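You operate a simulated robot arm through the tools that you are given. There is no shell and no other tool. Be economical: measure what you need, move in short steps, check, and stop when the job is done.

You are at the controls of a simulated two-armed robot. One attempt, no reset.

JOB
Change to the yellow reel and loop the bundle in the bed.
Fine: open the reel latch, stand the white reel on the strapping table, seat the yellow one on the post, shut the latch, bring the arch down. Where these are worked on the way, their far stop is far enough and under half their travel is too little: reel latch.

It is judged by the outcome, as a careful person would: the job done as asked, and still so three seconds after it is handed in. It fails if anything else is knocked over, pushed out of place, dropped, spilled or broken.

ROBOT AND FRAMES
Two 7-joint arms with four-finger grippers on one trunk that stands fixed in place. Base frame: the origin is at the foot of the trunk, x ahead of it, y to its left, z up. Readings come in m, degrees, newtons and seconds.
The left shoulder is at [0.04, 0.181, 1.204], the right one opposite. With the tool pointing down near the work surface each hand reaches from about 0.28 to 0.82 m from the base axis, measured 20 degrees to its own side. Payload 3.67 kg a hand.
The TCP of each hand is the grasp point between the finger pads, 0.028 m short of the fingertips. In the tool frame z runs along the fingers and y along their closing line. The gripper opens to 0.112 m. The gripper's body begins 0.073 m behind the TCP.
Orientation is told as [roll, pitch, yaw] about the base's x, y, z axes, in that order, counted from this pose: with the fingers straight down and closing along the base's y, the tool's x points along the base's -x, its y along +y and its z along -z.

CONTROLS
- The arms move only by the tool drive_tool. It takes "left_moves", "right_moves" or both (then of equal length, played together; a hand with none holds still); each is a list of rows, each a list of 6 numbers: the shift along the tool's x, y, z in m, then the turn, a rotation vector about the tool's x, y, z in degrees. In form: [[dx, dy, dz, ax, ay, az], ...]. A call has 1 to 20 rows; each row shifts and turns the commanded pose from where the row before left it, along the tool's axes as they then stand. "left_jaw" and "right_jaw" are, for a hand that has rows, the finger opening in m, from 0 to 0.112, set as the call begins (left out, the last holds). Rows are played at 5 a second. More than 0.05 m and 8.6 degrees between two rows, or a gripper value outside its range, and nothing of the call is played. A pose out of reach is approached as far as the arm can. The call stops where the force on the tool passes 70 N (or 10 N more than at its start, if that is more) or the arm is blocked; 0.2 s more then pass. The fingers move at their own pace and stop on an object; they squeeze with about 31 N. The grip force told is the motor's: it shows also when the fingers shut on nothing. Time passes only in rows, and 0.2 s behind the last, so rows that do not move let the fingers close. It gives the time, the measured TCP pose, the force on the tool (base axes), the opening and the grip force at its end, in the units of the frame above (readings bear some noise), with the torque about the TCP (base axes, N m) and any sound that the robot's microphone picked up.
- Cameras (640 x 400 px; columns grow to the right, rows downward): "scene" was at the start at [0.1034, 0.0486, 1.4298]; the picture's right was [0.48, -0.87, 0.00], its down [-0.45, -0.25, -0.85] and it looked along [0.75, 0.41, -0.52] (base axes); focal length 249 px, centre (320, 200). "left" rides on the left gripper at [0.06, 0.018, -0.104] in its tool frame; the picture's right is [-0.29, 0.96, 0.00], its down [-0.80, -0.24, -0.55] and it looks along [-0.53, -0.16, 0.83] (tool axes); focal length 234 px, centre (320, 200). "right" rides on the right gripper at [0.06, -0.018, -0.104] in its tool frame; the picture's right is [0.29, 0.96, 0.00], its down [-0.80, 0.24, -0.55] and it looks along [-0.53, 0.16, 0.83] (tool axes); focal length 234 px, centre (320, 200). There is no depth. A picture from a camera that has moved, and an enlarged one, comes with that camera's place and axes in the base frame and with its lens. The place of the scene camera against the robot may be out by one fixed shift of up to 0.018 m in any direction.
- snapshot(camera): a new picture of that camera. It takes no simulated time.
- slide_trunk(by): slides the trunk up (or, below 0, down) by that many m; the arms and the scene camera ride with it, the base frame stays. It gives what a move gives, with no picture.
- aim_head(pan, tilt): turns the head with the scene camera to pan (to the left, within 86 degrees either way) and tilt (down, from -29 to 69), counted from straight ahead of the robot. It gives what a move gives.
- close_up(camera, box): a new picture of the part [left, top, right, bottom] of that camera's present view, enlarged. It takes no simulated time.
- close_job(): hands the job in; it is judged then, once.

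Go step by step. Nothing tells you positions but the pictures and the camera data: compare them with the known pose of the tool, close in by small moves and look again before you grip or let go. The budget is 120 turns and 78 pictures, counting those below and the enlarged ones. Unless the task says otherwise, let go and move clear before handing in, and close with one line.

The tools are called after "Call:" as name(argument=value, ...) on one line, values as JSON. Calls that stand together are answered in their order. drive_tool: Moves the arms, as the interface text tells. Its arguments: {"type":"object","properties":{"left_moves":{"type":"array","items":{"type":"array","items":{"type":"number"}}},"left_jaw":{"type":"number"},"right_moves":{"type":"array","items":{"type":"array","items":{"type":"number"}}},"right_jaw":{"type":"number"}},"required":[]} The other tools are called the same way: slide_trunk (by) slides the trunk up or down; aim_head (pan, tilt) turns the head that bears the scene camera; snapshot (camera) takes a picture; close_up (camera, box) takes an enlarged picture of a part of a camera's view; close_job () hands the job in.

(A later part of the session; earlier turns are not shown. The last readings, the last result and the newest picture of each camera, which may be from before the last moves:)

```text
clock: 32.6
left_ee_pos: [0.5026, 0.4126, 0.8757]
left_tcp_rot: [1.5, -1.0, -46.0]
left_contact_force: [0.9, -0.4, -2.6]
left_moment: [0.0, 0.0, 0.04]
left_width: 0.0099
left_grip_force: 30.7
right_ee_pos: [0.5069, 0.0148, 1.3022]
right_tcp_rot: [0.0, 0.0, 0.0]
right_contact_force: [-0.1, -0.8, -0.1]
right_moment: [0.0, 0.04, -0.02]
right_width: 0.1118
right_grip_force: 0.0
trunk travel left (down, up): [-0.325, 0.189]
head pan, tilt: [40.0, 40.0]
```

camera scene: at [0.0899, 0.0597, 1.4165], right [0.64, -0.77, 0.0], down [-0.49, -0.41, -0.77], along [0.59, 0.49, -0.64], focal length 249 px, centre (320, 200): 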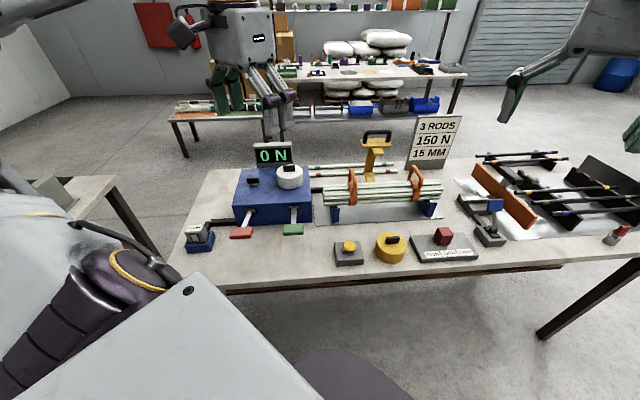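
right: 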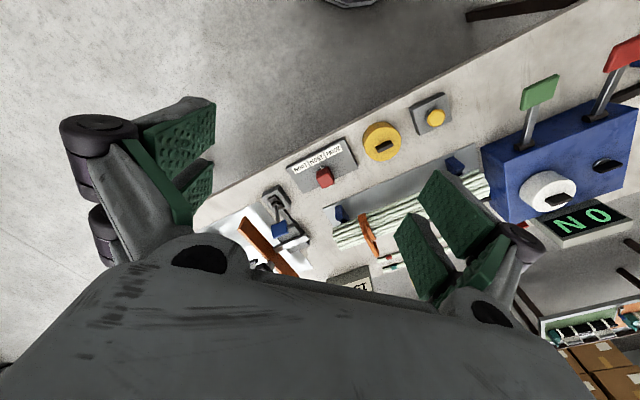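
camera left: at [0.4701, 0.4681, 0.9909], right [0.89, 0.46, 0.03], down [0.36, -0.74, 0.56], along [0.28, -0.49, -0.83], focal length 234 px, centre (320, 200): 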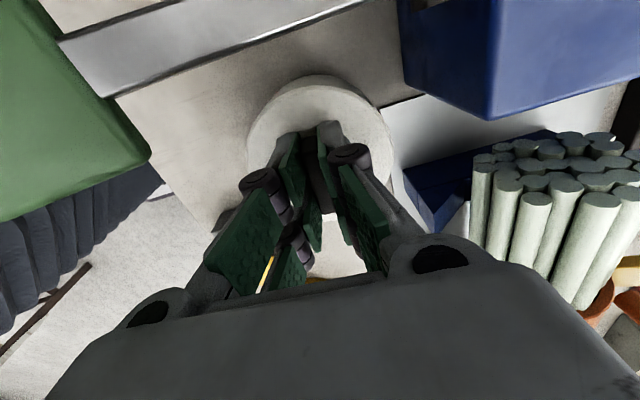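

Call:
drive_tool(left_moves=[[0, 0, 0.003, 0, 0, 0], [0, 0, 0, 0, 0, 0]])

Call:
drive_tool(left_moves=[[0, 0, 0.003, 0, 0, 0], [0, 0, 0, 0, 0, 0]])

Call:
drive_tool(left_moves=[[0, 0, 0.003, 0, 0, 0], [0, 0, 0, 0, 0, 0]])

```text
clock: 33.2
left_ee_pos: [0.5037, 0.4124, 0.8729]
left_tcp_rot: [1.6, -1.0, -45.9]
left_contact_force: [0.6, 0.8, 2.1]
left_moment: [-0.04, 0.15, -0.02]
left_width: 0.0102
left_grip_force: 30.8
right_ee_pos: [0.5066, 0.013, 1.3013]
right_tcp_rot: [0.0, 0.0, 0.0]
right_contact_force: [-0.1, 0.2, 0.0]
right_moment: [0.0, -0.01, 0.02]
right_width: 0.1118
right_grip_force: 0.0
trunk travel left (down, up): [-0.325, 0.189]
head pan, tilt: [40.0, 40.0]
```

```text
clock: 33.8
left_ee_pos: [0.5047, 0.4133, 0.872]
left_tcp_rot: [1.8, -1.1, -46.0]
left_contact_force: [1.6, 6.2, 20.8]
left_moment: [0.51, 0.84, -0.27]
left_width: 0.0098
left_grip_force: 31.2
right_ee_pos: [0.5055, 0.0127, 1.3028]
right_tcp_rot: [0.0, -0.1, -0.1]
right_contact_force: [0.2, 0.2, 0.1]
right_moment: [-0.01, -0.01, 0.01]
right_width: 0.1118
right_grip_force: 0.1
trunk travel left (down, up): [-0.325, 0.189]
head pan, tilt: [40.0, 40.0]
```

```text
clock: 34.4
left_ee_pos: [0.5032, 0.4121, 0.8716]
left_tcp_rot: [2.1, -1.1, -45.8]
left_contact_force: [4.1, 12.5, 43.7]
left_moment: [1.0, 1.6, -0.5]
left_width: 0.0099
left_grip_force: 31.1
right_ee_pos: [0.504, 0.012, 1.3027]
right_tcp_rot: [0.1, 0.0, 0.0]
right_contact_force: [0.2, -0.3, -0.4]
right_moment: [0.02, 0.01, -0.02]
right_width: 0.1119
right_grip_force: 0.0
trunk travel left (down, up): [-0.325, 0.189]
head pan, tilt: [40.0, 40.0]
```

It has touched down. I'll take off the pressure, let go and rise.

Call:
drive_tool(left_moves=[[0, 0, -0.006, 0, 0, 0], [0, 0, 0, 0, 0, 0]])

Call:
drive_tool(left_moves=[[0, 0, 0, 0, 0, 0], [0, 0, 0, 0, 0, 0], [0, 0, 0, 0, 0, 0]], left_jaw=0.04)

Call:
drive_tool(left_moves=[[0, 0, -0.02, 0, 0, 0], [0, 0, -0.04, 0, 0, 0], [0, 0, -0.04, 0, 0, 0], [0, 0, -0.04, 1.7, -0.3, 0], [0, 0, 0, 0, 0, 0]])

Call:
snapshot(camera="left")

Call:
close_up(camera="scene", box=[240, 150, 420, 290])

```text
clock: 35.0
left_ee_pos: [0.5025, 0.4106, 0.8707]
left_tcp_rot: [1.3, -1.0, -46.0]
left_contact_force: [2.1, 0.1, 7.6]
left_moment: [-0.23, 0.12, 0.0]
left_width: 0.0099
left_grip_force: 30.2
right_ee_pos: [0.5064, 0.013, 1.3028]
right_tcp_rot: [0.0, 0.0, 0.0]
right_contact_force: [0.6, 0.2, -0.2]
right_moment: [-0.02, -0.02, -0.04]
right_width: 0.1121
right_grip_force: 0.1
trunk travel left (down, up): [-0.325, 0.189]
head pan, tilt: [40.0, 40.0]
```

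```text
clock: 35.8
left_ee_pos: [0.5036, 0.4125, 0.8729]
left_tcp_rot: [1.5, -1.0, -45.9]
left_contact_force: [1.4, 0.9, 1.1]
left_moment: [-0.02, 0.02, -0.01]
left_width: 0.0401
left_grip_force: 0.2
right_ee_pos: [0.5064, 0.0129, 1.3019]
right_tcp_rot: [0.0, -0.1, 0.0]
right_contact_force: [0.6, -0.2, -0.1]
right_moment: [0.02, -0.02, -0.02]
right_width: 0.1122
right_grip_force: 0.0
trunk travel left (down, up): [-0.325, 0.189]
head pan, tilt: [40.0, 40.0]
```

```text
clock: 37.0
left_ee_pos: [0.4964, 0.4138, 1.0142]
left_tcp_rot: [-0.2, -1.3, -45.8]
left_contact_force: [0.5, -0.4, 0.8]
left_moment: [0.03, -0.03, 0.04]
left_width: 0.0402
left_grip_force: 0.1
right_ee_pos: [0.5066, 0.0132, 1.3021]
right_tcp_rot: [0.0, 0.1, 0.1]
right_contact_force: [0.4, -0.9, 0.1]
right_moment: [-0.02, -0.03, 0.02]
right_width: 0.1124
right_grip_force: 0.0
trunk travel left (down, up): [-0.325, 0.189]
head pan, tilt: [40.0, 40.0]
```

```text
45 pictures are left
camera left: at [0.4653, 0.4719, 1.1165], right [0.89, 0.46, 0.0], down [0.37, -0.73, 0.57], along [0.27, -0.51, -0.82], focal length 234 px, centre (320, 200)
```

left: 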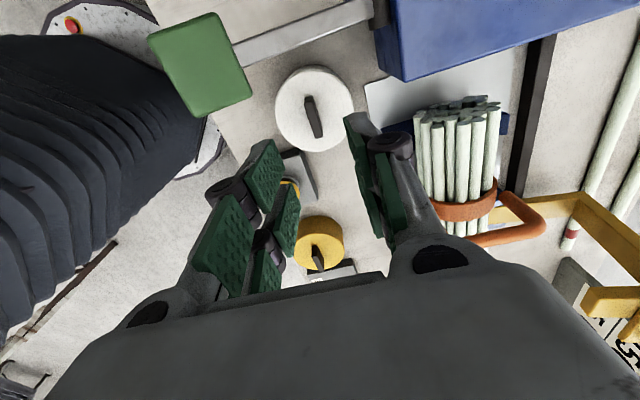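

```text
2.86 times, centred on (330, 220) of scene
camera zoom: at [0.0898, 0.06, 1.4164], right [0.64, -0.77, 0.0], down [-0.49, -0.41, -0.77], along [0.59, 0.49, -0.64], focal length 711 px, centre (291, 143)
```

zoom: 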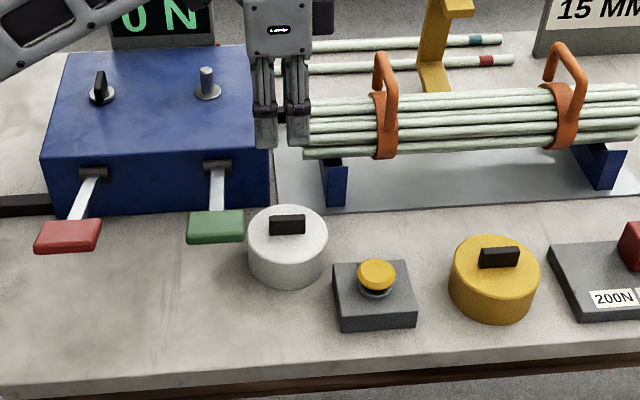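

The white reel stands upright and clear. Next I'll move over the yellow reel's tab, near (0.592, 0.221).

Call:
drive_tool(left_moves=[[0, 0, 0, -0.2, 1.3, 0], [-0.041, -0.0133, 0.01, 0, 0, 0], [-0.041, -0.0133, 0.01, 0, 0, 0], [-0.041, -0.0133, 0.01, 0, 0, 0], [-0.041, -0.0133, 0.01, 0, 0, 0], [-0.041, -0.0133, 0.01, 0, 0, 0], [0, 0, 0.02, 0, 0, 0], [0, 0, 0, 0, 0, 0]], left_jaw=0.06)

Call:
snapshot(camera="left")

```text
clock: 38.8
left_ee_pos: [0.5919, 0.2178, 0.9414]
left_tcp_rot: [0.2, 0.0, -45.9]
left_contact_force: [0.7, 0.0, 0.2]
left_moment: [-0.01, -0.03, -0.03]
left_width: 0.0599
left_grip_force: 0.0
right_ee_pos: [0.5069, 0.0118, 1.302]
right_tcp_rot: [0.1, 0.0, 0.1]
right_contact_force: [0.0, -0.7, -0.7]
right_moment: [0.02, -0.03, -0.01]
right_width: 0.1121
right_grip_force: 0.1
trunk travel left (down, up): [-0.325, 0.189]
head pan, tilt: [40.0, 40.0]
```

```text
43 pictures are left
camera left: at [0.5628, 0.2734, 1.045], right [0.89, 0.46, 0.0], down [0.38, -0.74, 0.55], along [0.26, -0.49, -0.83], focal length 234 px, centre (320, 200)
```

left: 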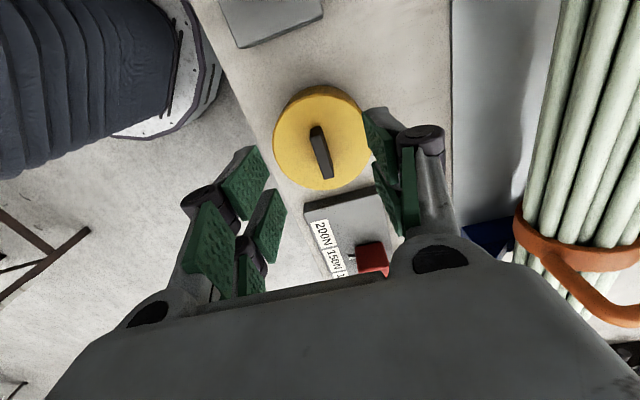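

The hand is lined up over the yellow reel's tab. I'll go down to the same grip height as used on the white reel and close.

Call:
drive_tool(left_moves=[[-0.003, 0, 0.03, 0, 0, 0], [0, 0, 0.025, 0, 0, 0], [0, 0, 0.01, 0, 0, 0], [0, 0, 0, 0, 0, 0]])

Call:
close_up(camera="left", box=[220, 80, 420, 240])

```text
clock: 39.8
left_ee_pos: [0.595, 0.2166, 0.8758]
left_tcp_rot: [0.1, 0.1, -45.8]
left_contact_force: [0.4, 0.2, -0.3]
left_moment: [0.02, 0.0, 0.01]
left_width: 0.0598
left_grip_force: 0.0
right_ee_pos: [0.5064, 0.0126, 1.3016]
right_tcp_rot: [0.0, 0.0, 0.0]
right_contact_force: [0.4, -0.1, 0.7]
right_moment: [-0.01, -0.01, -0.01]
right_width: 0.1121
right_grip_force: 0.0
trunk travel left (down, up): [-0.325, 0.189]
head pan, tilt: [40.0, 40.0]
```

```text
2.50 times, centred on (320, 160) of left
camera zoom: at [0.5661, 0.2727, 0.9806], right [0.89, 0.46, 0.0], down [0.38, -0.74, 0.55], along [0.26, -0.49, -0.83], focal length 585 px, centre (320, 300)
```

zoom: 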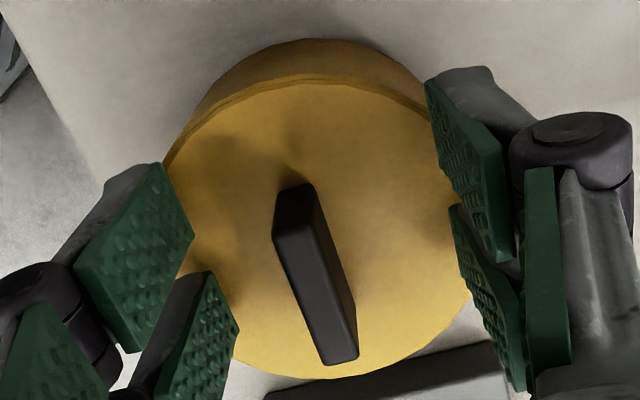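

The tab sits about 8 mm farther along the bar than in my white-reel grip. I'll shift to match that grip, then close.

Call:
drive_tool(left_moves=[[-0.0085, -0.0015, 0.001, 0, 0, 0], [0, 0, 0, 0, 0, 0]])

Call:
drive_tool(left_moves=[[0, 0, 0, 0, 0, 0], [0, 0, 0, 0, 0, 0], [0, 0, 0, 0, 0, 0]], left_jaw=0.0)

Call:
drive_tool(left_moves=[[0, 0, -0.005, 0, 0, 0], [0, 0, -0.015, 0, 0, 0], [0, 0, -0.03, 0, 0, 0], [0, 0, 0, 0, 0, 0]])

Call:
snapshot(camera="left")

```text
clock: 40.4
left_ee_pos: [0.6006, 0.2086, 0.8764]
left_tcp_rot: [0.0, -0.1, -46.1]
left_contact_force: [0.0, 0.6, -0.1]
left_moment: [0.02, 0.01, -0.01]
left_width: 0.06
left_grip_force: 0.1
right_ee_pos: [0.5064, 0.0125, 1.3026]
right_tcp_rot: [0.0, 0.0, 0.0]
right_contact_force: [0.1, 0.3, 0.1]
right_moment: [0.02, -0.01, 0.03]
right_width: 0.1121
right_grip_force: 0.0
trunk travel left (down, up): [-0.325, 0.189]
head pan, tilt: [40.0, 40.0]
```

```text
clock: 41.2
left_ee_pos: [0.6008, 0.21, 0.8756]
left_tcp_rot: [0.1, 0.0, -45.8]
left_contact_force: [1.5, 0.2, -0.4]
left_moment: [0.03, 0.01, -0.02]
left_width: 0.0097
left_grip_force: 31.0
right_ee_pos: [0.5073, 0.0124, 1.3019]
right_tcp_rot: [-0.2, 0.0, 0.0]
right_contact_force: [0.2, -0.6, 0.8]
right_moment: [0.0, -0.01, 0.0]
right_width: 0.1119
right_grip_force: 0.1
trunk travel left (down, up): [-0.325, 0.189]
head pan, tilt: [40.0, 40.0]
```

```text
clock: 42.2
left_ee_pos: [0.6019, 0.2099, 0.9267]
left_tcp_rot: [0.0, -0.1, -45.9]
left_contact_force: [-0.5, -0.1, -3.4]
left_moment: [0.0, 0.02, -0.01]
left_width: 0.0098
left_grip_force: 31.0
right_ee_pos: [0.508, 0.0131, 1.302]
right_tcp_rot: [0.1, 0.1, 0.0]
right_contact_force: [0.3, -0.6, 0.4]
right_moment: [0.01, 0.01, 0.02]
right_width: 0.112
right_grip_force: 0.0
trunk travel left (down, up): [-0.325, 0.189]
head pan, tilt: [40.0, 40.0]
```

```text
41 pictures are left
camera left: at [0.5722, 0.2668, 1.0312], right [0.89, 0.46, 0.0], down [0.38, -0.74, 0.55], along [0.25, -0.49, -0.83], focal length 234 px, centre (320, 200)
```

left: 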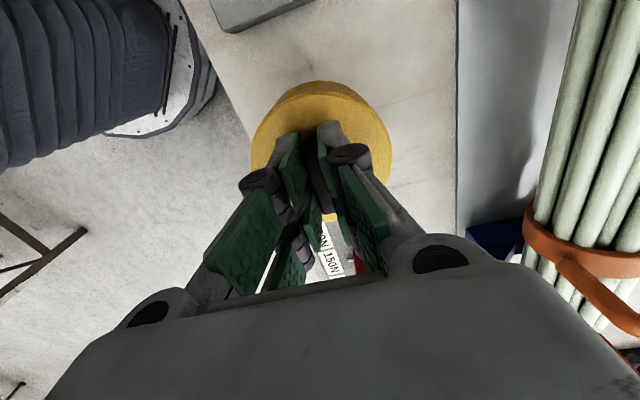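

The yellow reel is in the hand. I'll raise it high and carry it to above the post, to the same place where the white one was lifted off.

Call:
drive_tool(left_moves=[[0, 0, -0.043, 0, 0, 0], [0, 0, -0.043, 0, 0, 0], [0, 0, -0.043, 0, 0, 0], [0, 0, -0.043, 0, 0, 0], [0.0335, 0.0277, 0, 0, 0, 0], [0.0335, 0.0277, 0, 0, 0, 0], [0.0335, 0.0277, 0, 0, 0, 0], [0.0335, 0.0277, 0, 0, 0, 0], [0.0335, 0.0277, 0, 0, 0, 0], [0.0335, 0.0277, 0, 0, 0, 0], [0.0335, 0.0277, 0, 0, 0, 0], [0.0335, 0.0277, 0, 0, 0, 0], [0.0333, 0.0279, 0, 0, 0, 0], [0, 0, 0, 0, 0, 0]])

Call:
snapshot(camera="left")

```text
clock: 45.2
left_ee_pos: [0.5676, 0.5986, 1.0985]
left_tcp_rot: [0.1, 0.1, -45.9]
left_contact_force: [0.1, -0.7, -2.2]
left_moment: [0.0, 0.01, -0.04]
left_width: 0.0097
left_grip_force: 31.0
right_ee_pos: [0.5071, 0.0119, 1.3001]
right_tcp_rot: [0.0, 0.0, 0.0]
right_contact_force: [-0.9, -0.6, 0.6]
right_moment: [0.03, 0.02, -0.04]
right_width: 0.112
right_grip_force: 0.1
trunk travel left (down, up): [-0.325, 0.189]
head pan, tilt: [40.0, 40.0]
```

```text
40 pictures are left
camera left: at [0.539, 0.6548, 1.203], right [0.89, 0.46, 0.0], down [0.38, -0.74, 0.55], along [0.26, -0.49, -0.83], focal length 234 px, centre (320, 200)
```

left: 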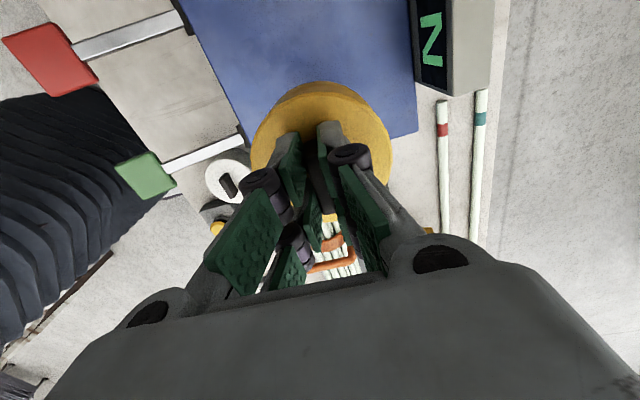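

Call:
drive_tool(left_moves=[[-0.0015, 0.0044, 0.02, 0, 0, 0], [0, 0, 0.03, 0, 0, 0], [0, 0, 0.025, 0, 0, 0], [0, 0, 0, 0, 0, 0]])

Call:
close_up(camera="scene", box=[180, 120, 360, 280])

Call:
close_up(camera="scene", box=[260, 140, 320, 180])

```text
clock: 46.2
left_ee_pos: [0.5771, 0.6018, 1.0237]
left_tcp_rot: [0.1, -0.1, -46.0]
left_contact_force: [-0.2, -0.3, -2.7]
left_moment: [0.04, 0.01, -0.02]
left_width: 0.0097
left_grip_force: 30.4
right_ee_pos: [0.5065, 0.0115, 1.3019]
right_tcp_rot: [0.0, -0.1, -0.1]
right_contact_force: [1.0, 0.0, -0.5]
right_moment: [0.03, 0.01, -0.02]
right_width: 0.1121
right_grip_force: 0.1
trunk travel left (down, up): [-0.325, 0.189]
head pan, tilt: [40.0, 40.0]
```

```text
2.50 times, centred on (270, 200) of scene
camera zoom: at [0.0902, 0.0597, 1.4164], right [0.64, -0.77, 0.0], down [-0.49, -0.41, -0.77], along [0.59, 0.49, -0.64], focal length 622 px, centre (445, 200)
```

zoom: 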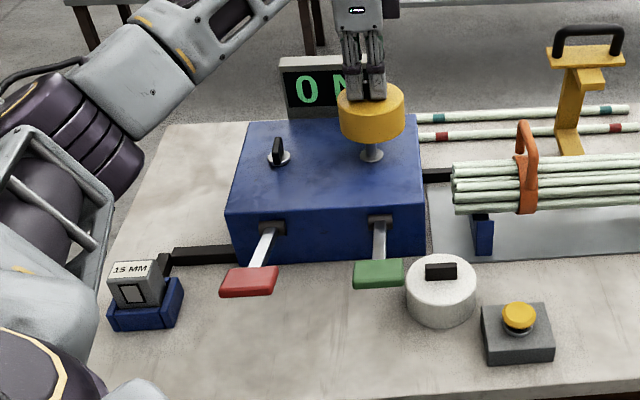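

```text
10.00 times, centred on (290, 160) of scene
camera zoom: at [0.0902, 0.0597, 1.4164], right [0.64, -0.77, 0.0], down [-0.49, -0.41, -0.77], along [0.59, 0.49, -0.64], focal length 2488 px, centre (620, 600)
```

zoom: 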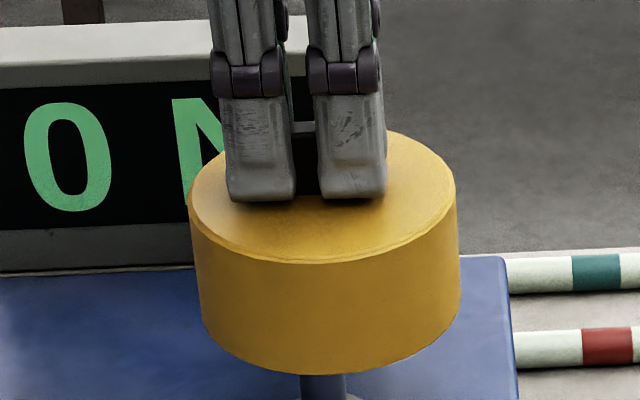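

Compared with the white reel's lift-off pose, this one is about 3–4 mm too far in both directions. I'll correct and re-read.

Call:
drive_tool(left_moves=[[0.004, -0.004, 0, 0, 0, 0], [0, 0, 0, 0, 0, 0], [0, 0, 0, 0, 0, 0]])

Call:
drive_tool(left_moves=[[0, 0, 0, 0, 0, 0]])

Call:
close_up(camera="scene", box=[260, 145, 320, 185])

```text
clock: 47.0
left_ee_pos: [0.5717, 0.6035, 1.0237]
left_tcp_rot: [0.0, 0.0, -46.0]
left_contact_force: [0.1, 0.0, -1.8]
left_moment: [0.02, 0.03, 0.0]
left_width: 0.01
left_grip_force: 30.6
right_ee_pos: [0.5076, 0.0127, 1.3024]
right_tcp_rot: [0.0, -0.1, 0.0]
right_contact_force: [-0.7, -0.5, 0.5]
right_moment: [0.0, 0.01, 0.01]
right_width: 0.112
right_grip_force: 0.1
trunk travel left (down, up): [-0.325, 0.189]
head pan, tilt: [40.0, 40.0]
```

```text
clock: 47.4
left_ee_pos: [0.5714, 0.603, 1.0239]
left_tcp_rot: [0.0, -0.1, -46.0]
left_contact_force: [-0.3, 0.5, -2.4]
left_moment: [0.03, -0.01, 0.01]
left_width: 0.0097
left_grip_force: 30.9
right_ee_pos: [0.5066, 0.0131, 1.3011]
right_tcp_rot: [0.0, 0.0, 0.0]
right_contact_force: [-0.3, -0.5, -0.1]
right_moment: [-0.03, 0.01, 0.0]
right_width: 0.112
right_grip_force: 0.2
trunk travel left (down, up): [-0.325, 0.189]
head pan, tilt: [40.0, 40.0]
```

```text
10.00 times, centred on (290, 165) of scene
camera zoom: at [0.0903, 0.0599, 1.4164], right [0.64, -0.77, 0.0], down [-0.49, -0.41, -0.77], along [0.59, 0.49, -0.64], focal length 2488 px, centre (620, 550)
```

zoom: 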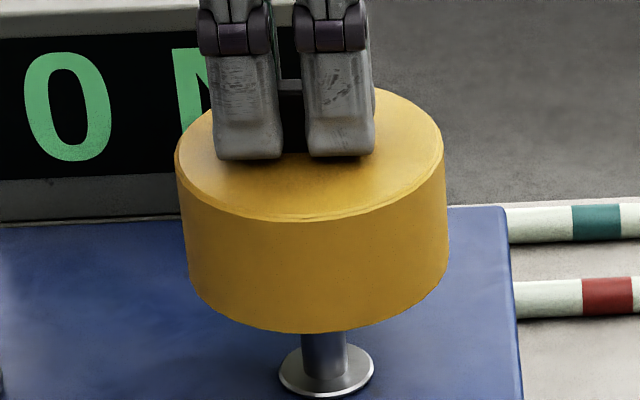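

The reel is lined up over the post in the picture. I'll lower it slowly, watching the force.

Call:
drive_tool(left_moves=[[0, -0.001, 0.008, 0, 0, 0], [0, 0, 0.008, 0, 0, 0], [0, 0, 0, 0, 0, 0]])

Call:
drive_tool(left_moves=[[0, 0, 0.006, 0, 0, 0], [0, 0, 0.006, 0, 0, 0], [0, 0, 0, 0, 0, 0]])

```text
clock: 48.2
left_ee_pos: [0.5689, 0.6012, 1.0074]
left_tcp_rot: [0.0, -0.1, -46.0]
left_contact_force: [-0.3, -0.4, -2.3]
left_moment: [-0.01, -0.01, 0.01]
left_width: 0.0098
left_grip_force: 31.4
right_ee_pos: [0.5073, 0.0127, 1.3012]
right_tcp_rot: [0.0, -0.1, 0.0]
right_contact_force: [-0.1, -0.1, 0.7]
right_moment: [-0.01, 0.0, 0.03]
right_width: 0.1121
right_grip_force: 0.0
trunk travel left (down, up): [-0.325, 0.189]
head pan, tilt: [40.0, 40.0]
```

```text
clock: 49.0
left_ee_pos: [0.5687, 0.6027, 0.9961]
left_tcp_rot: [0.2, -0.1, -45.8]
left_contact_force: [7.2, 6.8, 0.0]
left_moment: [0.44, -0.42, 0.04]
left_width: 0.0103
left_grip_force: 31.1
right_ee_pos: [0.508, 0.0139, 1.3011]
right_tcp_rot: [0.0, 0.0, 0.0]
right_contact_force: [-0.6, -0.2, -0.2]
right_moment: [-0.01, 0.02, 0.02]
right_width: 0.1121
right_grip_force: 0.0
trunk travel left (down, up): [-0.325, 0.189]
head pan, tilt: [40.0, 40.0]
```

The post is in the hole and pushes the reel gently away from me. I'll shift that way by 2 mm and go on down.

Call:
drive_tool(left_moves=[[0, 0.002, 0, 0, 0, 0], [0, 0, 0.004, 0, 0, 0], [0, 0, 0, 0, 0, 0]])

Call:
drive_tool(left_moves=[[0, 0, 0.005, 0, 0, 0], [0, 0, 0, 0, 0, 0]])

```text
clock: 49.8
left_ee_pos: [0.5677, 0.6047, 0.9903]
left_tcp_rot: [0.0, 0.0, -45.9]
left_contact_force: [2.3, 3.0, -3.3]
left_moment: [0.19, -0.11, 0.02]
left_width: 0.0097
left_grip_force: 30.5
right_ee_pos: [0.5073, 0.0136, 1.3017]
right_tcp_rot: [0.0, 0.0, 0.0]
right_contact_force: [0.1, -0.4, 0.0]
right_moment: [0.0, 0.01, -0.02]
right_width: 0.112
right_grip_force: 0.0
trunk travel left (down, up): [-0.325, 0.189]
head pan, tilt: [40.0, 40.0]
```

```text
clock: 50.4
left_ee_pos: [0.5691, 0.6032, 0.9842]
left_tcp_rot: [0.0, 0.0, -46.1]
left_contact_force: [0.0, 0.0, -3.4]
left_moment: [0.05, -0.06, 0.01]
left_width: 0.0099
left_grip_force: 30.8
right_ee_pos: [0.5053, 0.0123, 1.3013]
right_tcp_rot: [0.0, 0.0, 0.1]
right_contact_force: [0.3, 0.7, -0.3]
right_moment: [0.01, 0.0, 0.0]
right_width: 0.1122
right_grip_force: 0.0
trunk travel left (down, up): [-0.325, 0.189]
head pan, tilt: [40.0, 40.0]
```

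The reel slides down freely. I'll go on until it seats.

Call:
drive_tool(left_moves=[[0, 0, 0.004, 0, 0, 0], [0, 0, 0, 0, 0, 0]])

Call:
drive_tool(left_moves=[[0, 0, 0.004, 0, 0, 0], [0, 0, 0, 0, 0, 0]])

Call:
drive_tool(left_moves=[[0, 0, 0.003, 0, 0, 0], [0, 0, 0, 0, 0, 0]])

```text
clock: 51.0
left_ee_pos: [0.5686, 0.6025, 0.9819]
left_tcp_rot: [0.0, 0.1, -45.9]
left_contact_force: [0.0, -0.3, -3.0]
left_moment: [-0.04, 0.01, 0.02]
left_width: 0.01
left_grip_force: 30.5
right_ee_pos: [0.5071, 0.0132, 1.3016]
right_tcp_rot: [0.1, -0.1, 0.0]
right_contact_force: [-0.8, 0.2, 0.4]
right_moment: [0.03, 0.0, -0.03]
right_width: 0.1122
right_grip_force: 0.1
trunk travel left (down, up): [-0.325, 0.189]
head pan, tilt: [40.0, 40.0]
```

```text
clock: 51.6
left_ee_pos: [0.5693, 0.6027, 0.9783]
left_tcp_rot: [0.1, 0.0, -45.8]
left_contact_force: [0.5, 1.7, 6.8]
left_moment: [0.08, 0.0, -0.02]
left_width: 0.0098
left_grip_force: 30.8
right_ee_pos: [0.5065, 0.0122, 1.3006]
right_tcp_rot: [0.0, 0.0, 0.0]
right_contact_force: [0.4, -0.3, -0.5]
right_moment: [-0.02, -0.01, 0.0]
right_width: 0.1121
right_grip_force: 0.1
trunk travel left (down, up): [-0.325, 0.189]
head pan, tilt: [40.0, 40.0]
```

```text
clock: 52.2
left_ee_pos: [0.5688, 0.6029, 0.9782]
left_tcp_rot: [0.5, -0.2, -45.8]
left_contact_force: [7.8, 9.5, 27.8]
left_moment: [0.33, -0.1, 0.02]
left_width: 0.0102
left_grip_force: 30.6
right_ee_pos: [0.5051, 0.0112, 1.303]
right_tcp_rot: [0.1, -0.1, 0.0]
right_contact_force: [-1.0, 0.4, -0.2]
right_moment: [-0.02, 0.0, 0.0]
right_width: 0.1117
right_grip_force: 0.1
trunk travel left (down, up): [-0.325, 0.189]
head pan, tilt: [40.0, 40.0]
```

It has seated at TCP z 0.978, as expected. I'll let go, rise, check, and go back to the latch with the hand turned for its present angle.

Call:
drive_tool(left_moves=[[0, 0, -0.003, 0, 0, 0], [0, 0, 0, 0, 0, 0], [0, 0, 0, 0, 0, 0], [0, 0, -0.02, 0, 0, 0], [0, 0, -0.04, 0, 0, 0], [0, 0, -0.02, 0, 0, 0], [0.032, 0, 0, 0, 0, 0], [0.032, 0, 0, 0, 0, 0], [0.032, 0, 0, 0, 0, 0], [0.032, 0, 0, 0, 0, 0], [0, 0, 0, 0, 0, 0]], left_jaw=0.05)

Call:
snapshot(camera="left")

```text
clock: 54.6
left_ee_pos: [0.481, 0.6932, 1.0569]
left_tcp_rot: [0.1, -0.1, -46.0]
left_contact_force: [0.6, -1.1, -0.2]
left_moment: [-0.01, -0.03, -0.01]
left_width: 0.05
left_grip_force: 0.0
right_ee_pos: [0.5073, 0.012, 1.3015]
right_tcp_rot: [0.0, 0.0, 0.0]
right_contact_force: [0.4, -1.0, 0.5]
right_moment: [0.03, 0.0, 0.02]
right_width: 0.112
right_grip_force: 0.0
trunk travel left (down, up): [-0.325, 0.189]
head pan, tilt: [40.0, 40.0]
```

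```text
36 pictures are left
camera left: at [0.4517, 0.7495, 1.1611], right [0.89, 0.46, 0.0], down [0.38, -0.74, 0.55], along [0.25, -0.49, -0.83], focal length 234 px, centre (320, 200)
```

left: 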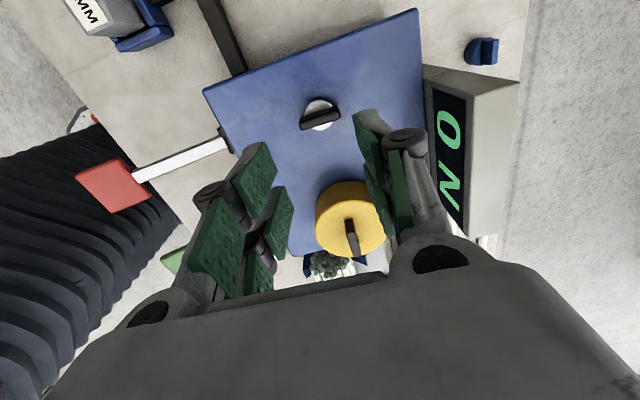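

The yellow reel sits on the post. I'll turn the hand back to −136° and go down onto the latch bar to the height that gripped it before.

Call:
drive_tool(left_moves=[[0, 0, 0, 0, 0, 8.5], [0, 0, 0, 0, 0, 8.5], [0, 0, 0, 0, 0, 8.5], [0, 0, 0, 0, 0, 8.5], [0, 0, 0, 0, 0, 8.5], [0, 0, 0, 0, 0, 8.5], [0, 0, 0, 0, 0, 8.5], [0, 0, 0, 0, 0, 8.5], [0, 0, 0, 0, 0, 8.5], [0, 0, 0, 0, 0, 8.5], [0, 0, 0, 0, 0, 5], [0, 0, 0.04, 0, 0, 0], [0, 0, 0.035, 0, 0, 0], [0, 0, 0, 0, 0, 0]])

Call:
snapshot(camera="left")

```text
clock: 57.6
left_ee_pos: [0.4824, 0.6957, 0.9825]
left_tcp_rot: [0.0, 0.0, -136.0]
left_contact_force: [-0.5, 0.1, 0.1]
left_moment: [0.02, -0.03, -0.03]
left_width: 0.0501
left_grip_force: 0.0
right_ee_pos: [0.5076, 0.0129, 1.3014]
right_tcp_rot: [0.0, 0.0, 0.0]
right_contact_force: [0.4, 0.6, 0.2]
right_moment: [0.02, 0.02, -0.03]
right_width: 0.112
right_grip_force: 0.1
trunk travel left (down, up): [-0.325, 0.189]
head pan, tilt: [40.0, 40.0]
```

```text
35 pictures are left
camera left: at [0.5355, 0.7248, 1.0879], right [0.46, -0.89, 0.0], down [-0.74, -0.38, 0.55], along [-0.49, -0.25, -0.83], focal length 234 px, centre (320, 200)
```

left: 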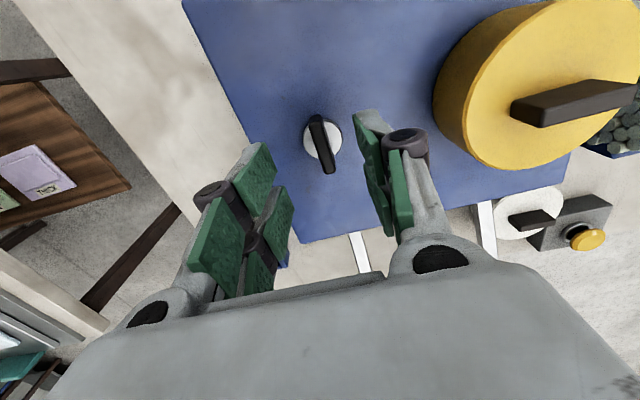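

Call:
drive_tool(left_moves=[[-0.002, 0, 0.025, 0, 0, 0], [0, 0, 0.021, 0, 0, 0], [0, 0, 0, 0, 0, 0]])

Call:
drive_tool(left_moves=[[0, 0, 0, 0, 0, 0], [0, 0, 0, 0, 0, 0], [0, 0, 0, 0, 0, 0]], left_jaw=0.0)

```text
clock: 58.4
left_ee_pos: [0.4793, 0.6941, 0.9375]
left_tcp_rot: [0.0, 0.1, -135.8]
left_contact_force: [-0.4, -0.5, -0.5]
left_moment: [-0.02, 0.0, 0.03]
left_width: 0.0498
left_grip_force: 0.1
right_ee_pos: [0.5069, 0.0134, 1.3023]
right_tcp_rot: [0.1, 0.0, -0.1]
right_contact_force: [-0.1, 0.9, -0.5]
right_moment: [0.02, 0.0, 0.02]
right_width: 0.112
right_grip_force: 0.1
trunk travel left (down, up): [-0.325, 0.189]
head pan, tilt: [40.0, 40.0]
```

```text
clock: 59.2
left_ee_pos: [0.4791, 0.6919, 0.937]
left_tcp_rot: [0.1, 0.1, -136.1]
left_contact_force: [6.5, -7.2, -4.7]
left_moment: [-0.2, -0.32, 0.83]
left_width: 0.0102
left_grip_force: 45.0
right_ee_pos: [0.5081, 0.0116, 1.3014]
right_tcp_rot: [0.0, 0.0, -0.1]
right_contact_force: [0.5, 0.4, -0.2]
right_moment: [0.0, 0.0, -0.01]
right_width: 0.1119
right_grip_force: 0.0
trunk travel left (down, up): [-0.325, 0.189]
head pan, tilt: [40.0, 40.0]
```

The bar is gripped. I'll turn it back toward the closed stop.

Call:
drive_tool(left_moves=[[0, 0, 0, 0, 0, -7], [0, 0, 0, 0, 0, -7], [0, 0, 0, 0, 0, -7], [0, 0, 0, 0, 0, -7], [0, 0, 0, 0, 0, -7], [0, 0, 0, 0, 0, -7], [0, 0, 0, 0, 0, -7], [0, 0, 0, 0, 0, -7], [0, 0, 0, 0, 0, -7], [0, 0, 0, 0, 0, -7], [0, 0, 0, 0, 0, -7], [0, 0, 0, 0, 0, -7], [0, 0, 0, 0, 0, -4], [0, 0, 0, 0, 0, 0]])

Call:
drive_tool(left_moves=[[0, 0, 0, 0, 0, -3], [0, 0, 0, 0, 0, 0]])

```text
clock: 62.2
left_ee_pos: [0.481, 0.6927, 0.9368]
left_tcp_rot: [0.1, -0.1, -47.9]
left_contact_force: [25.7, -9.0, -0.4]
left_moment: [-0.63, -0.96, 0.01]
left_width: 0.0101
left_grip_force: 44.4
right_ee_pos: [0.5099, 0.0111, 1.3009]
right_tcp_rot: [0.1, 0.1, 0.0]
right_contact_force: [-0.4, -0.6, 0.2]
right_moment: [-0.02, 0.02, 0.01]
right_width: 0.112
right_grip_force: 0.0
trunk travel left (down, up): [-0.325, 0.189]
head pan, tilt: [40.0, 40.0]
```

```text
clock: 62.8
left_ee_pos: [0.4822, 0.6924, 0.9369]
left_tcp_rot: [0.1, 0.0, -44.9]
left_contact_force: [24.3, -9.0, -0.4]
left_moment: [-0.74, -1.13, -0.06]
left_width: 0.0103
left_grip_force: 45.3
right_ee_pos: [0.5077, 0.0118, 1.3005]
right_tcp_rot: [0.1, 0.2, 0.0]
right_contact_force: [0.0, -0.3, -0.1]
right_moment: [0.0, 0.01, 0.01]
right_width: 0.1118
right_grip_force: 0.1
trunk travel left (down, up): [-0.325, 0.189]
head pan, tilt: [40.0, 40.0]
```

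Call:
drive_tool(left_moves=[[0, 0, 0, 0, 0, -3], [0, 0, 0, 0, 0, 0]])

```text
clock: 63.4
left_ee_pos: [0.4819, 0.6928, 0.9378]
left_tcp_rot: [0.1, -0.1, -42.1]
left_contact_force: [23.9, -6.1, 3.1]
left_moment: [-0.12, -0.61, -2.01]
left_width: 0.0103
left_grip_force: 44.7
right_ee_pos: [0.5092, 0.0127, 1.3017]
right_tcp_rot: [0.1, 0.1, 0.0]
right_contact_force: [0.5, 0.3, -0.1]
right_moment: [-0.02, 0.02, -0.04]
right_width: 0.1124
right_grip_force: 0.1
trunk travel left (down, up): [-0.325, 0.189]
head pan, tilt: [40.0, 40.0]
```

Torque reached −2 Nm at the closed stop. I'll let go, rise clear and go to a pose with a view of the arch.

Call:
drive_tool(left_moves=[[0, 0, 0, 0, 0, 0], [0, 0, 0, 0, 0, 0], [0, 0, -0.04, 0, 0, 0], [0, 0, -0.04, 0, 0, 0], [0, 0, -0.04, 0, 0, 0], [0, 0, -0.04, 0, 0, 0], [0, 0, -0.04, 0, 0, 0], [0, -0.04, 0, 0, 0, -8.5], [0, -0.04, 0, 0, 0, -8.5], [0, -0.04, 0, 0, 0, -8.5], [-0.02, -0.04, 0, 0, 0, -8.5], [-0.02, -0.04, 0, 0, 0, -8.5], [0, -0.04, 0, 0, 0, -8.5], [0, -0.02, 0, 0, 0, -8.5], [0, -0.02, 0, 0, 0, -8.5], [0, 0, 0, 0, 0, -8.5], [0, 0, 0, 0, 0, -8.5], [0, 0, 0, 0, 0, 0]], left_jaw=0.06)

Call:
snapshot(camera="left")

Call:
close_up(camera="scene", box=[220, 120, 460, 270])

```text
clock: 67.2
left_ee_pos: [0.4447, 0.4285, 1.1361]
left_tcp_rot: [0.1, -0.1, 43.1]
left_contact_force: [0.1, 0.1, 0.6]
left_moment: [-0.01, 0.01, -0.01]
left_width: 0.0598
left_grip_force: 0.0
right_ee_pos: [0.5064, 0.0123, 1.3022]
right_tcp_rot: [0.1, -0.1, -0.1]
right_contact_force: [-0.1, -0.5, -0.3]
right_moment: [-0.05, -0.02, -0.02]
right_width: 0.1119
right_grip_force: 0.2
trunk travel left (down, up): [-0.325, 0.189]
head pan, tilt: [40.0, 40.0]
```

```text
34 pictures are left
camera left: at [0.3871, 0.4009, 1.2411], right [-0.44, 0.9, 0.0], down [0.75, 0.37, 0.55], along [0.5, 0.25, -0.83], focal length 234 px, centre (320, 200)
```

left: 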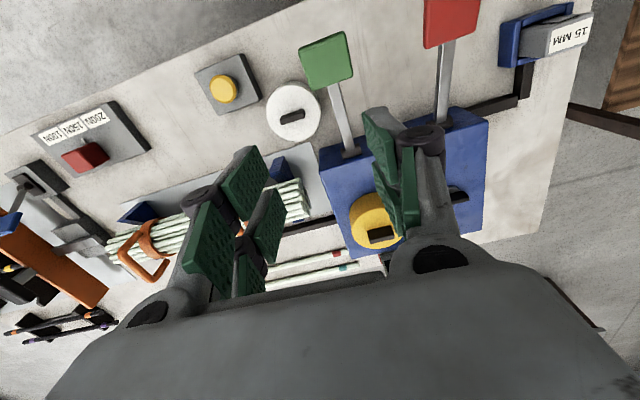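

```text
2.67 times, centred on (340, 195) of scene
camera zoom: at [0.0901, 0.0596, 1.4164], right [0.64, -0.77, 0.0], down [-0.49, -0.41, -0.77], along [0.59, 0.49, -0.64], focal length 664 px, centre (267, 213)
```

zoom: 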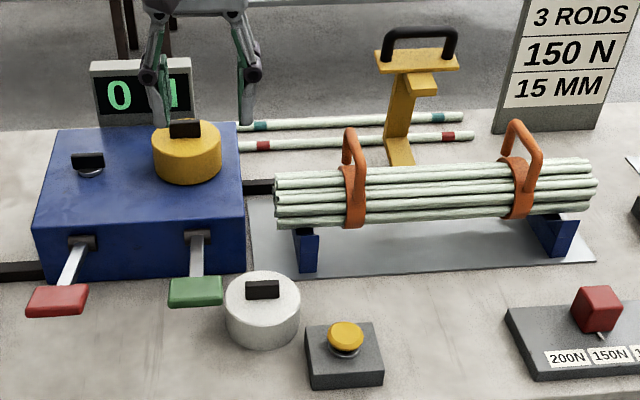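

The latch is shut and both reels stand well. I'll move the left hand to look down on the arch.

Call:
drive_tool(left_moves=[[-0.018, -0.0375, -0.01, 0, 0, 0], [-0.018, -0.0375, -0.01, 0, 0, 0], [-0.018, -0.0375, -0.01, 0, 0, 0], [-0.018, -0.0375, -0.01, 0, 0, 0], [-0.018, -0.0375, -0.01, 0, 0, 0], [-0.018, -0.0375, -0.01, 0, 0, 0], [0, 0, 0, 0, 0, 0]])

Call:
snapshot(camera="left")

Call:
close_up(camera="scene", box=[340, 120, 420, 200])

```text
clock: 68.8
left_ee_pos: [0.6769, 0.3399, 1.1968]
left_tcp_rot: [-0.1, -0.1, 43.2]
left_contact_force: [-0.2, -0.5, 0.2]
left_moment: [-0.03, -0.06, 0.02]
left_width: 0.0602
left_grip_force: 0.0
right_ee_pos: [0.5058, 0.0147, 1.3022]
right_tcp_rot: [0.0, 0.0, 0.0]
right_contact_force: [-0.1, 0.6, 0.2]
right_moment: [0.0, 0.02, 0.02]
right_width: 0.112
right_grip_force: 0.1
trunk travel left (down, up): [-0.325, 0.189]
head pan, tilt: [40.0, 40.0]
```

```text
32 pictures are left
camera left: at [0.6197, 0.3117, 1.3011], right [-0.44, 0.9, 0.0], down [0.75, 0.37, 0.56], along [0.5, 0.25, -0.83], focal length 234 px, centre (320, 200)
```

left: 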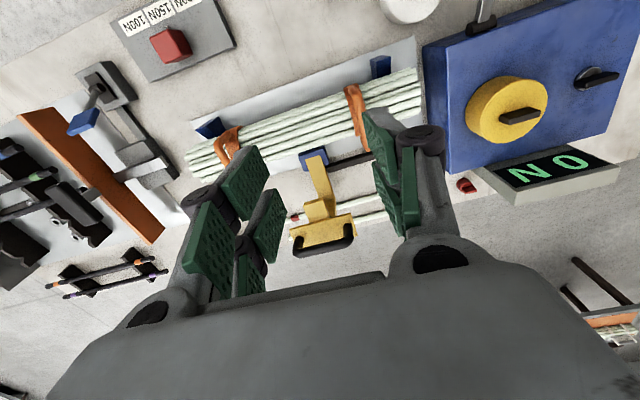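

```text
5.00 times, centred on (380, 160) of scene
camera zoom: at [0.0894, 0.0607, 1.4164], right [0.64, -0.77, 0.0], down [-0.49, -0.41, -0.77], along [0.59, 0.49, -0.64], focal length 1244 px, centre (20, 400)
```

zoom: 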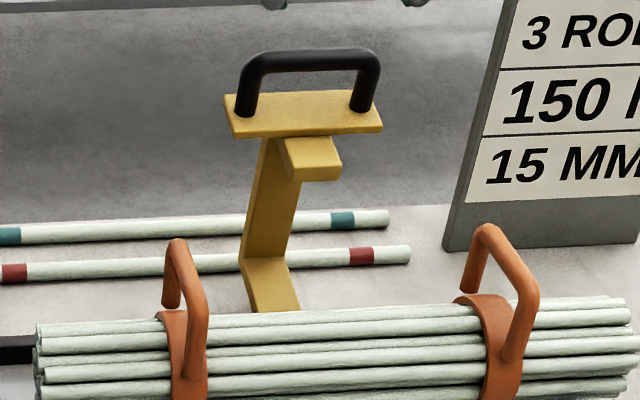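

Call:
close_up(camera="left", box=[240, 120, 400, 270])

```text
2.67 times, centred on (320, 195) of left
camera zoom: at [0.6197, 0.3117, 1.3011], right [-0.44, 0.9, 0.0], down [0.75, 0.37, 0.56], along [0.5, 0.25, -0.83], focal length 624 px, centre (320, 213)
```

zoom: 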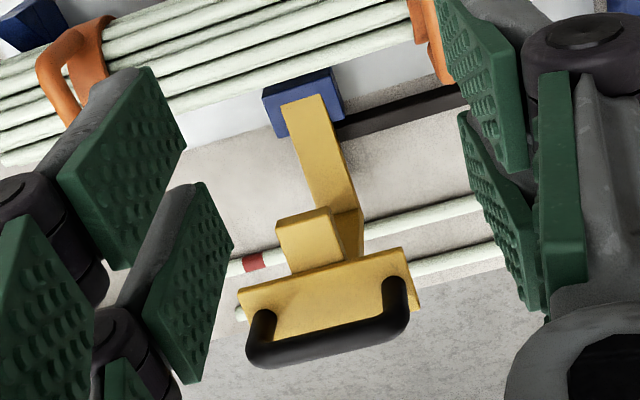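

The arch is an L-shaped arm on a blue pivot at about (0.80, 0.39, 0.85). Its black handle bar is at about (0.862, 0.436, 1.036), and it swings forward over the bundle. I'll set the left hand's fingers to point 45° forward and down, closing across the bar, and approach for a look.

Call:
drive_tool(left_moves=[[0, 0, 0, 0, 0, 8.1], [0, 0, 0, 0, 0, 8.1], [0, 0, 0, 0, 0, 8.1], [0, 0, 0, 0, 0, 8.1], [0, 0, 0, 0, 0, 8.1], [0, 0, 0, 0, 0, 8.1], [0, 0, 0, 0, 0, 8.1], [0, 0, 0, 0, 0, 8.1], [0, 0, 0, 0, 0, 8.1], [0, 0, 0, 0, 0, 8.1], [0, 0, 0, 0, 0, 8.1], [0, 0, 0, -7.5, 0, 0], [0, 0, 0, -7.5, 0, 0], [0, 0, 0, -7.5, 0, 0], [0, 0, 0, -7.5, 0, 0], [0, 0, 0, -7.5, 0, 0], [0, 0, 0, -7.5, 0, 0], [0, 0, 0, 0, 0, 0]])

Call:
snapshot(camera="left")

```text
clock: 72.6
left_ee_pos: [0.6774, 0.3376, 1.1982]
left_tcp_rot: [45.1, 0.0, -46.0]
left_contact_force: [0.0, -0.1, 0.1]
left_moment: [-0.01, -0.02, -0.03]
left_width: 0.0601
left_grip_force: 0.1
right_ee_pos: [0.5066, 0.0124, 1.3021]
right_tcp_rot: [0.0, -0.1, 0.0]
right_contact_force: [-0.6, 0.6, -0.3]
right_moment: [0.0, 0.02, -0.02]
right_width: 0.1119
right_grip_force: 0.0
trunk travel left (down, up): [-0.325, 0.189]
head pan, tilt: [40.0, 40.0]
```

```text
29 pictures are left
camera left: at [0.5907, 0.3397, 1.2838], right [0.69, 0.26, 0.68], down [0.15, -0.96, 0.22], along [0.71, -0.05, -0.7], focal length 234 px, centre (320, 200)
```

left: 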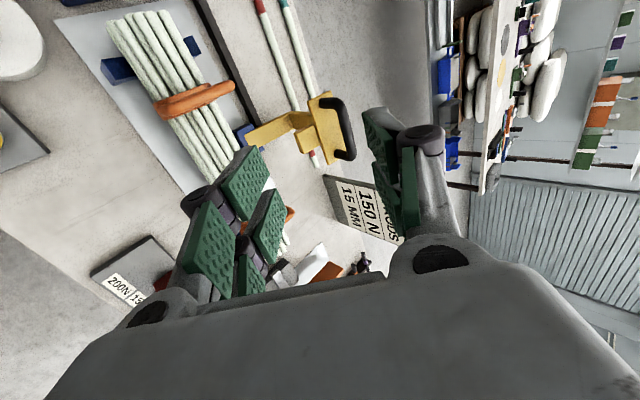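

The handle is confirmed near (0.863, 0.438, 1.03). I'll close in to 10 cm from it along the finger direction.

Call:
drive_tool(left_moves=[[-0.0143, 0.006, 0.041, 0, 0, 0], [-0.0143, 0.006, 0.041, 0, 0, 0], [-0.0143, 0.006, 0.041, 0, 0, 0], [-0.0143, 0.006, 0.041, 0, 0, 0], [0, 0, 0, 0, 0, 0]])

Call:
snapshot(camera="left")

```text
clock: 73.8
left_ee_pos: [0.8136, 0.3915, 1.0984]
left_tcp_rot: [45.1, -0.1, -46.1]
left_contact_force: [0.4, 0.3, 0.8]
left_moment: [-0.02, 0.0, 0.0]
left_width: 0.0603
left_grip_force: 0.0
right_ee_pos: [0.5062, 0.0128, 1.3023]
right_tcp_rot: [0.0, 0.0, 0.1]
right_contact_force: [-0.7, 0.8, 0.3]
right_moment: [-0.03, -0.01, -0.01]
right_width: 0.112
right_grip_force: 0.0
trunk travel left (down, up): [-0.325, 0.189]
head pan, tilt: [40.0, 40.0]
```

```text
28 pictures are left
camera left: at [0.728, 0.3928, 1.1851], right [0.69, 0.26, 0.68], down [0.15, -0.96, 0.22], along [0.71, -0.05, -0.7], focal length 234 px, centre (320, 200)
```

left: 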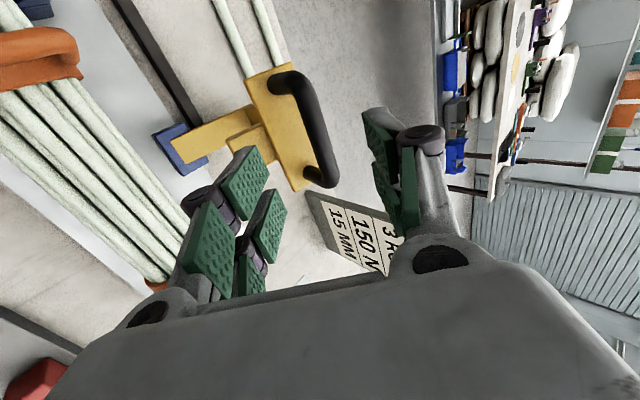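

The bar is now fixed at about (0.858, 0.440, 1.026). I'll narrow the jaws and go in until the bar lies between the pads, short of the plate.

Call:
drive_tool(left_moves=[[0.002, -0.0045, 0.03, 0, 0, 0], [0.002, 0, 0.03, 0, 0, 0], [0, 0, 0.024, 0, 0, 0], [0, 0, 0, 0, 0, 0]], left_jaw=0.042)

Call:
snapshot(camera="left")

```text
clock: 74.8
left_ee_pos: [0.848, 0.4306, 1.0402]
left_tcp_rot: [45.2, -0.2, -46.0]
left_contact_force: [-5.5, -6.7, 9.4]
left_moment: [-0.15, 0.22, 0.04]
left_width: 0.0427
left_grip_force: 0.0
right_ee_pos: [0.504, 0.0107, 1.3026]
right_tcp_rot: [0.1, -0.2, 0.0]
right_contact_force: [0.0, -0.6, -0.1]
right_moment: [-0.01, -0.02, -0.01]
right_width: 0.1122
right_grip_force: 0.0
trunk travel left (down, up): [-0.325, 0.189]
head pan, tilt: [40.0, 40.0]
```

```text
27 pictures are left
camera left: at [0.7623, 0.433, 1.1259], right [0.68, 0.26, 0.68], down [0.15, -0.96, 0.22], along [0.71, -0.05, -0.7], focal length 234 px, centre (320, 200)
```

left: 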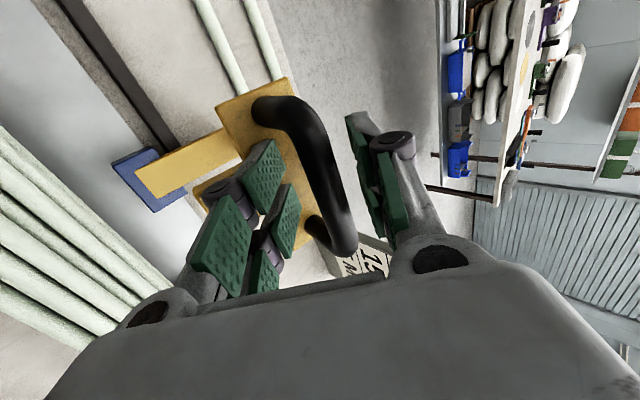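

The front fingertip lightly touches the plate. I'll narrow the jaws around the bar, slide a little deeper and close.

Call:
drive_tool(left_moves=[[0, 0, -0.003, 0, 0, 0], [0, 0.003, 0, 0, 0, 0], [0, 0, 0.005, 0, 0, 0], [0, 0, 0.005, 0, 0, 0], [0, 0, 0, 0, 0, 0]], left_jaw=0.028)

Call:
drive_tool(left_moves=[[0, 0, 0, 0, 0, 0], [0, 0, 0, 0, 0, 0]], left_jaw=0.0)

Call:
close_up(camera="left", box=[200, 70, 440, 270])

```text
clock: 76.0
left_ee_pos: [0.8529, 0.433, 1.0367]
left_tcp_rot: [45.3, -0.2, -46.1]
left_contact_force: [-7.4, -5.9, 13.0]
left_moment: [-0.11, 0.32, 0.07]
left_width: 0.0271
left_grip_force: 0.0
right_ee_pos: [0.5033, 0.0107, 1.3034]
right_tcp_rot: [0.1, -0.1, 0.0]
right_contact_force: [0.4, 0.4, 0.6]
right_moment: [0.03, 0.0, 0.03]
right_width: 0.1123
right_grip_force: 0.1
trunk travel left (down, up): [-0.325, 0.189]
head pan, tilt: [40.0, 40.0]
```

```text
clock: 76.6
left_ee_pos: [0.8541, 0.4363, 1.037]
left_tcp_rot: [45.3, -0.2, -46.0]
left_contact_force: [9.7, 2.9, 19.1]
left_moment: [-1.19, -1.06, 1.49]
left_width: 0.0147
left_grip_force: 45.3
right_ee_pos: [0.5064, 0.0116, 1.3026]
right_tcp_rot: [0.2, -0.2, 0.0]
right_contact_force: [0.7, 0.7, 0.3]
right_moment: [0.01, 0.03, -0.01]
right_width: 0.1124
right_grip_force: 0.0
trunk travel left (down, up): [-0.325, 0.189]
head pan, tilt: [40.0, 40.0]
```

```text
2.00 times, centred on (320, 170) of left
camera zoom: at [0.7676, 0.4377, 1.1228], right [0.68, 0.26, 0.68], down [0.15, -0.96, 0.22], along [0.72, -0.05, -0.7], focal length 468 px, centre (320, 260)
```

zoom: 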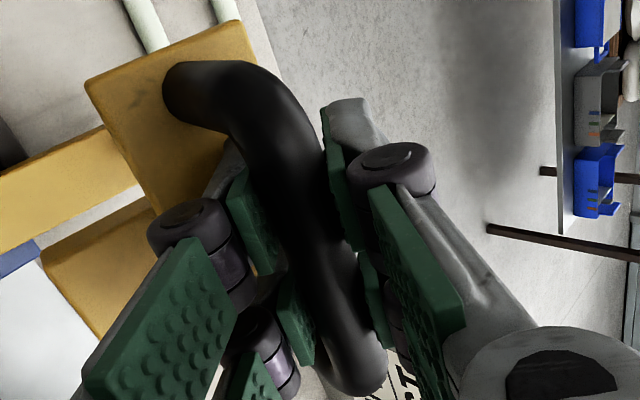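

The bar is gripped at 15 mm. I'll begin swinging the arch forward about its pivot in small arc steps, watching the force.

Call:
drive_tool(left_moves=[[0, -0.0037, -0.008, 0, 0, 0], [0, -0.0037, -0.008, 0, 0, 0], [0, 0, 0, 0, 0, 0]])

```text
clock: 77.4
left_ee_pos: [0.8423, 0.4229, 1.0413]
left_tcp_rot: [45.2, 0.0, -46.0]
left_contact_force: [6.3, 2.6, 17.8]
left_moment: [-1.43, -1.53, 0.87]
left_width: 0.0156
left_grip_force: 44.9
right_ee_pos: [0.5048, 0.0118, 1.302]
right_tcp_rot: [0.1, -0.2, 0.0]
right_contact_force: [0.6, -0.2, -0.3]
right_moment: [-0.02, -0.02, 0.01]
right_width: 0.1121
right_grip_force: 0.1
trunk travel left (down, up): [-0.325, 0.189]
head pan, tilt: [40.0, 40.0]
```

Call:
drive_tool(left_moves=[[0, -0.0044, -0.0077, 0, 0, 0], [0, -0.0044, -0.0077, 0, 0, 0], [0, -0.005, -0.0073, 0, 0, 0], [0, -0.005, -0.0073, 0, 0, 0], [0, 0, 0, 0, 0, 0]])

Call:
close_up(camera="scene", box=[300, 110, 460, 230])

```text
clock: 78.6
left_ee_pos: [0.819, 0.4001, 1.044]
left_tcp_rot: [44.7, 0.2, -45.9]
left_contact_force: [0.6, -1.2, -8.5]
left_moment: [-1.12, -1.52, 1.1]
left_width: 0.0169
left_grip_force: 45.3
right_ee_pos: [0.5073, 0.0133, 1.3003]
right_tcp_rot: [0.1, 0.0, 0.0]
right_contact_force: [0.3, -0.2, 0.7]
right_moment: [0.0, 0.03, 0.02]
right_width: 0.1122
right_grip_force: 0.0
trunk travel left (down, up): [-0.325, 0.189]
head pan, tilt: [40.0, 40.0]
```

```text
3.33 times, centred on (380, 170) of scene
camera zoom: at [0.0908, 0.0601, 1.4162], right [0.64, -0.77, 0.0], down [-0.49, -0.41, -0.77], along [0.59, 0.49, -0.64], focal length 829 px, centre (120, 300)
```

zoom: 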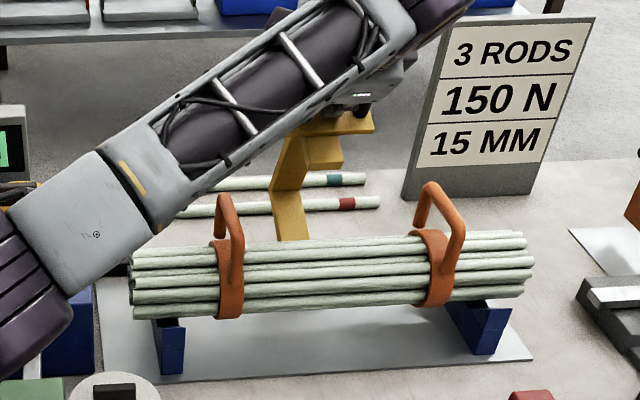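

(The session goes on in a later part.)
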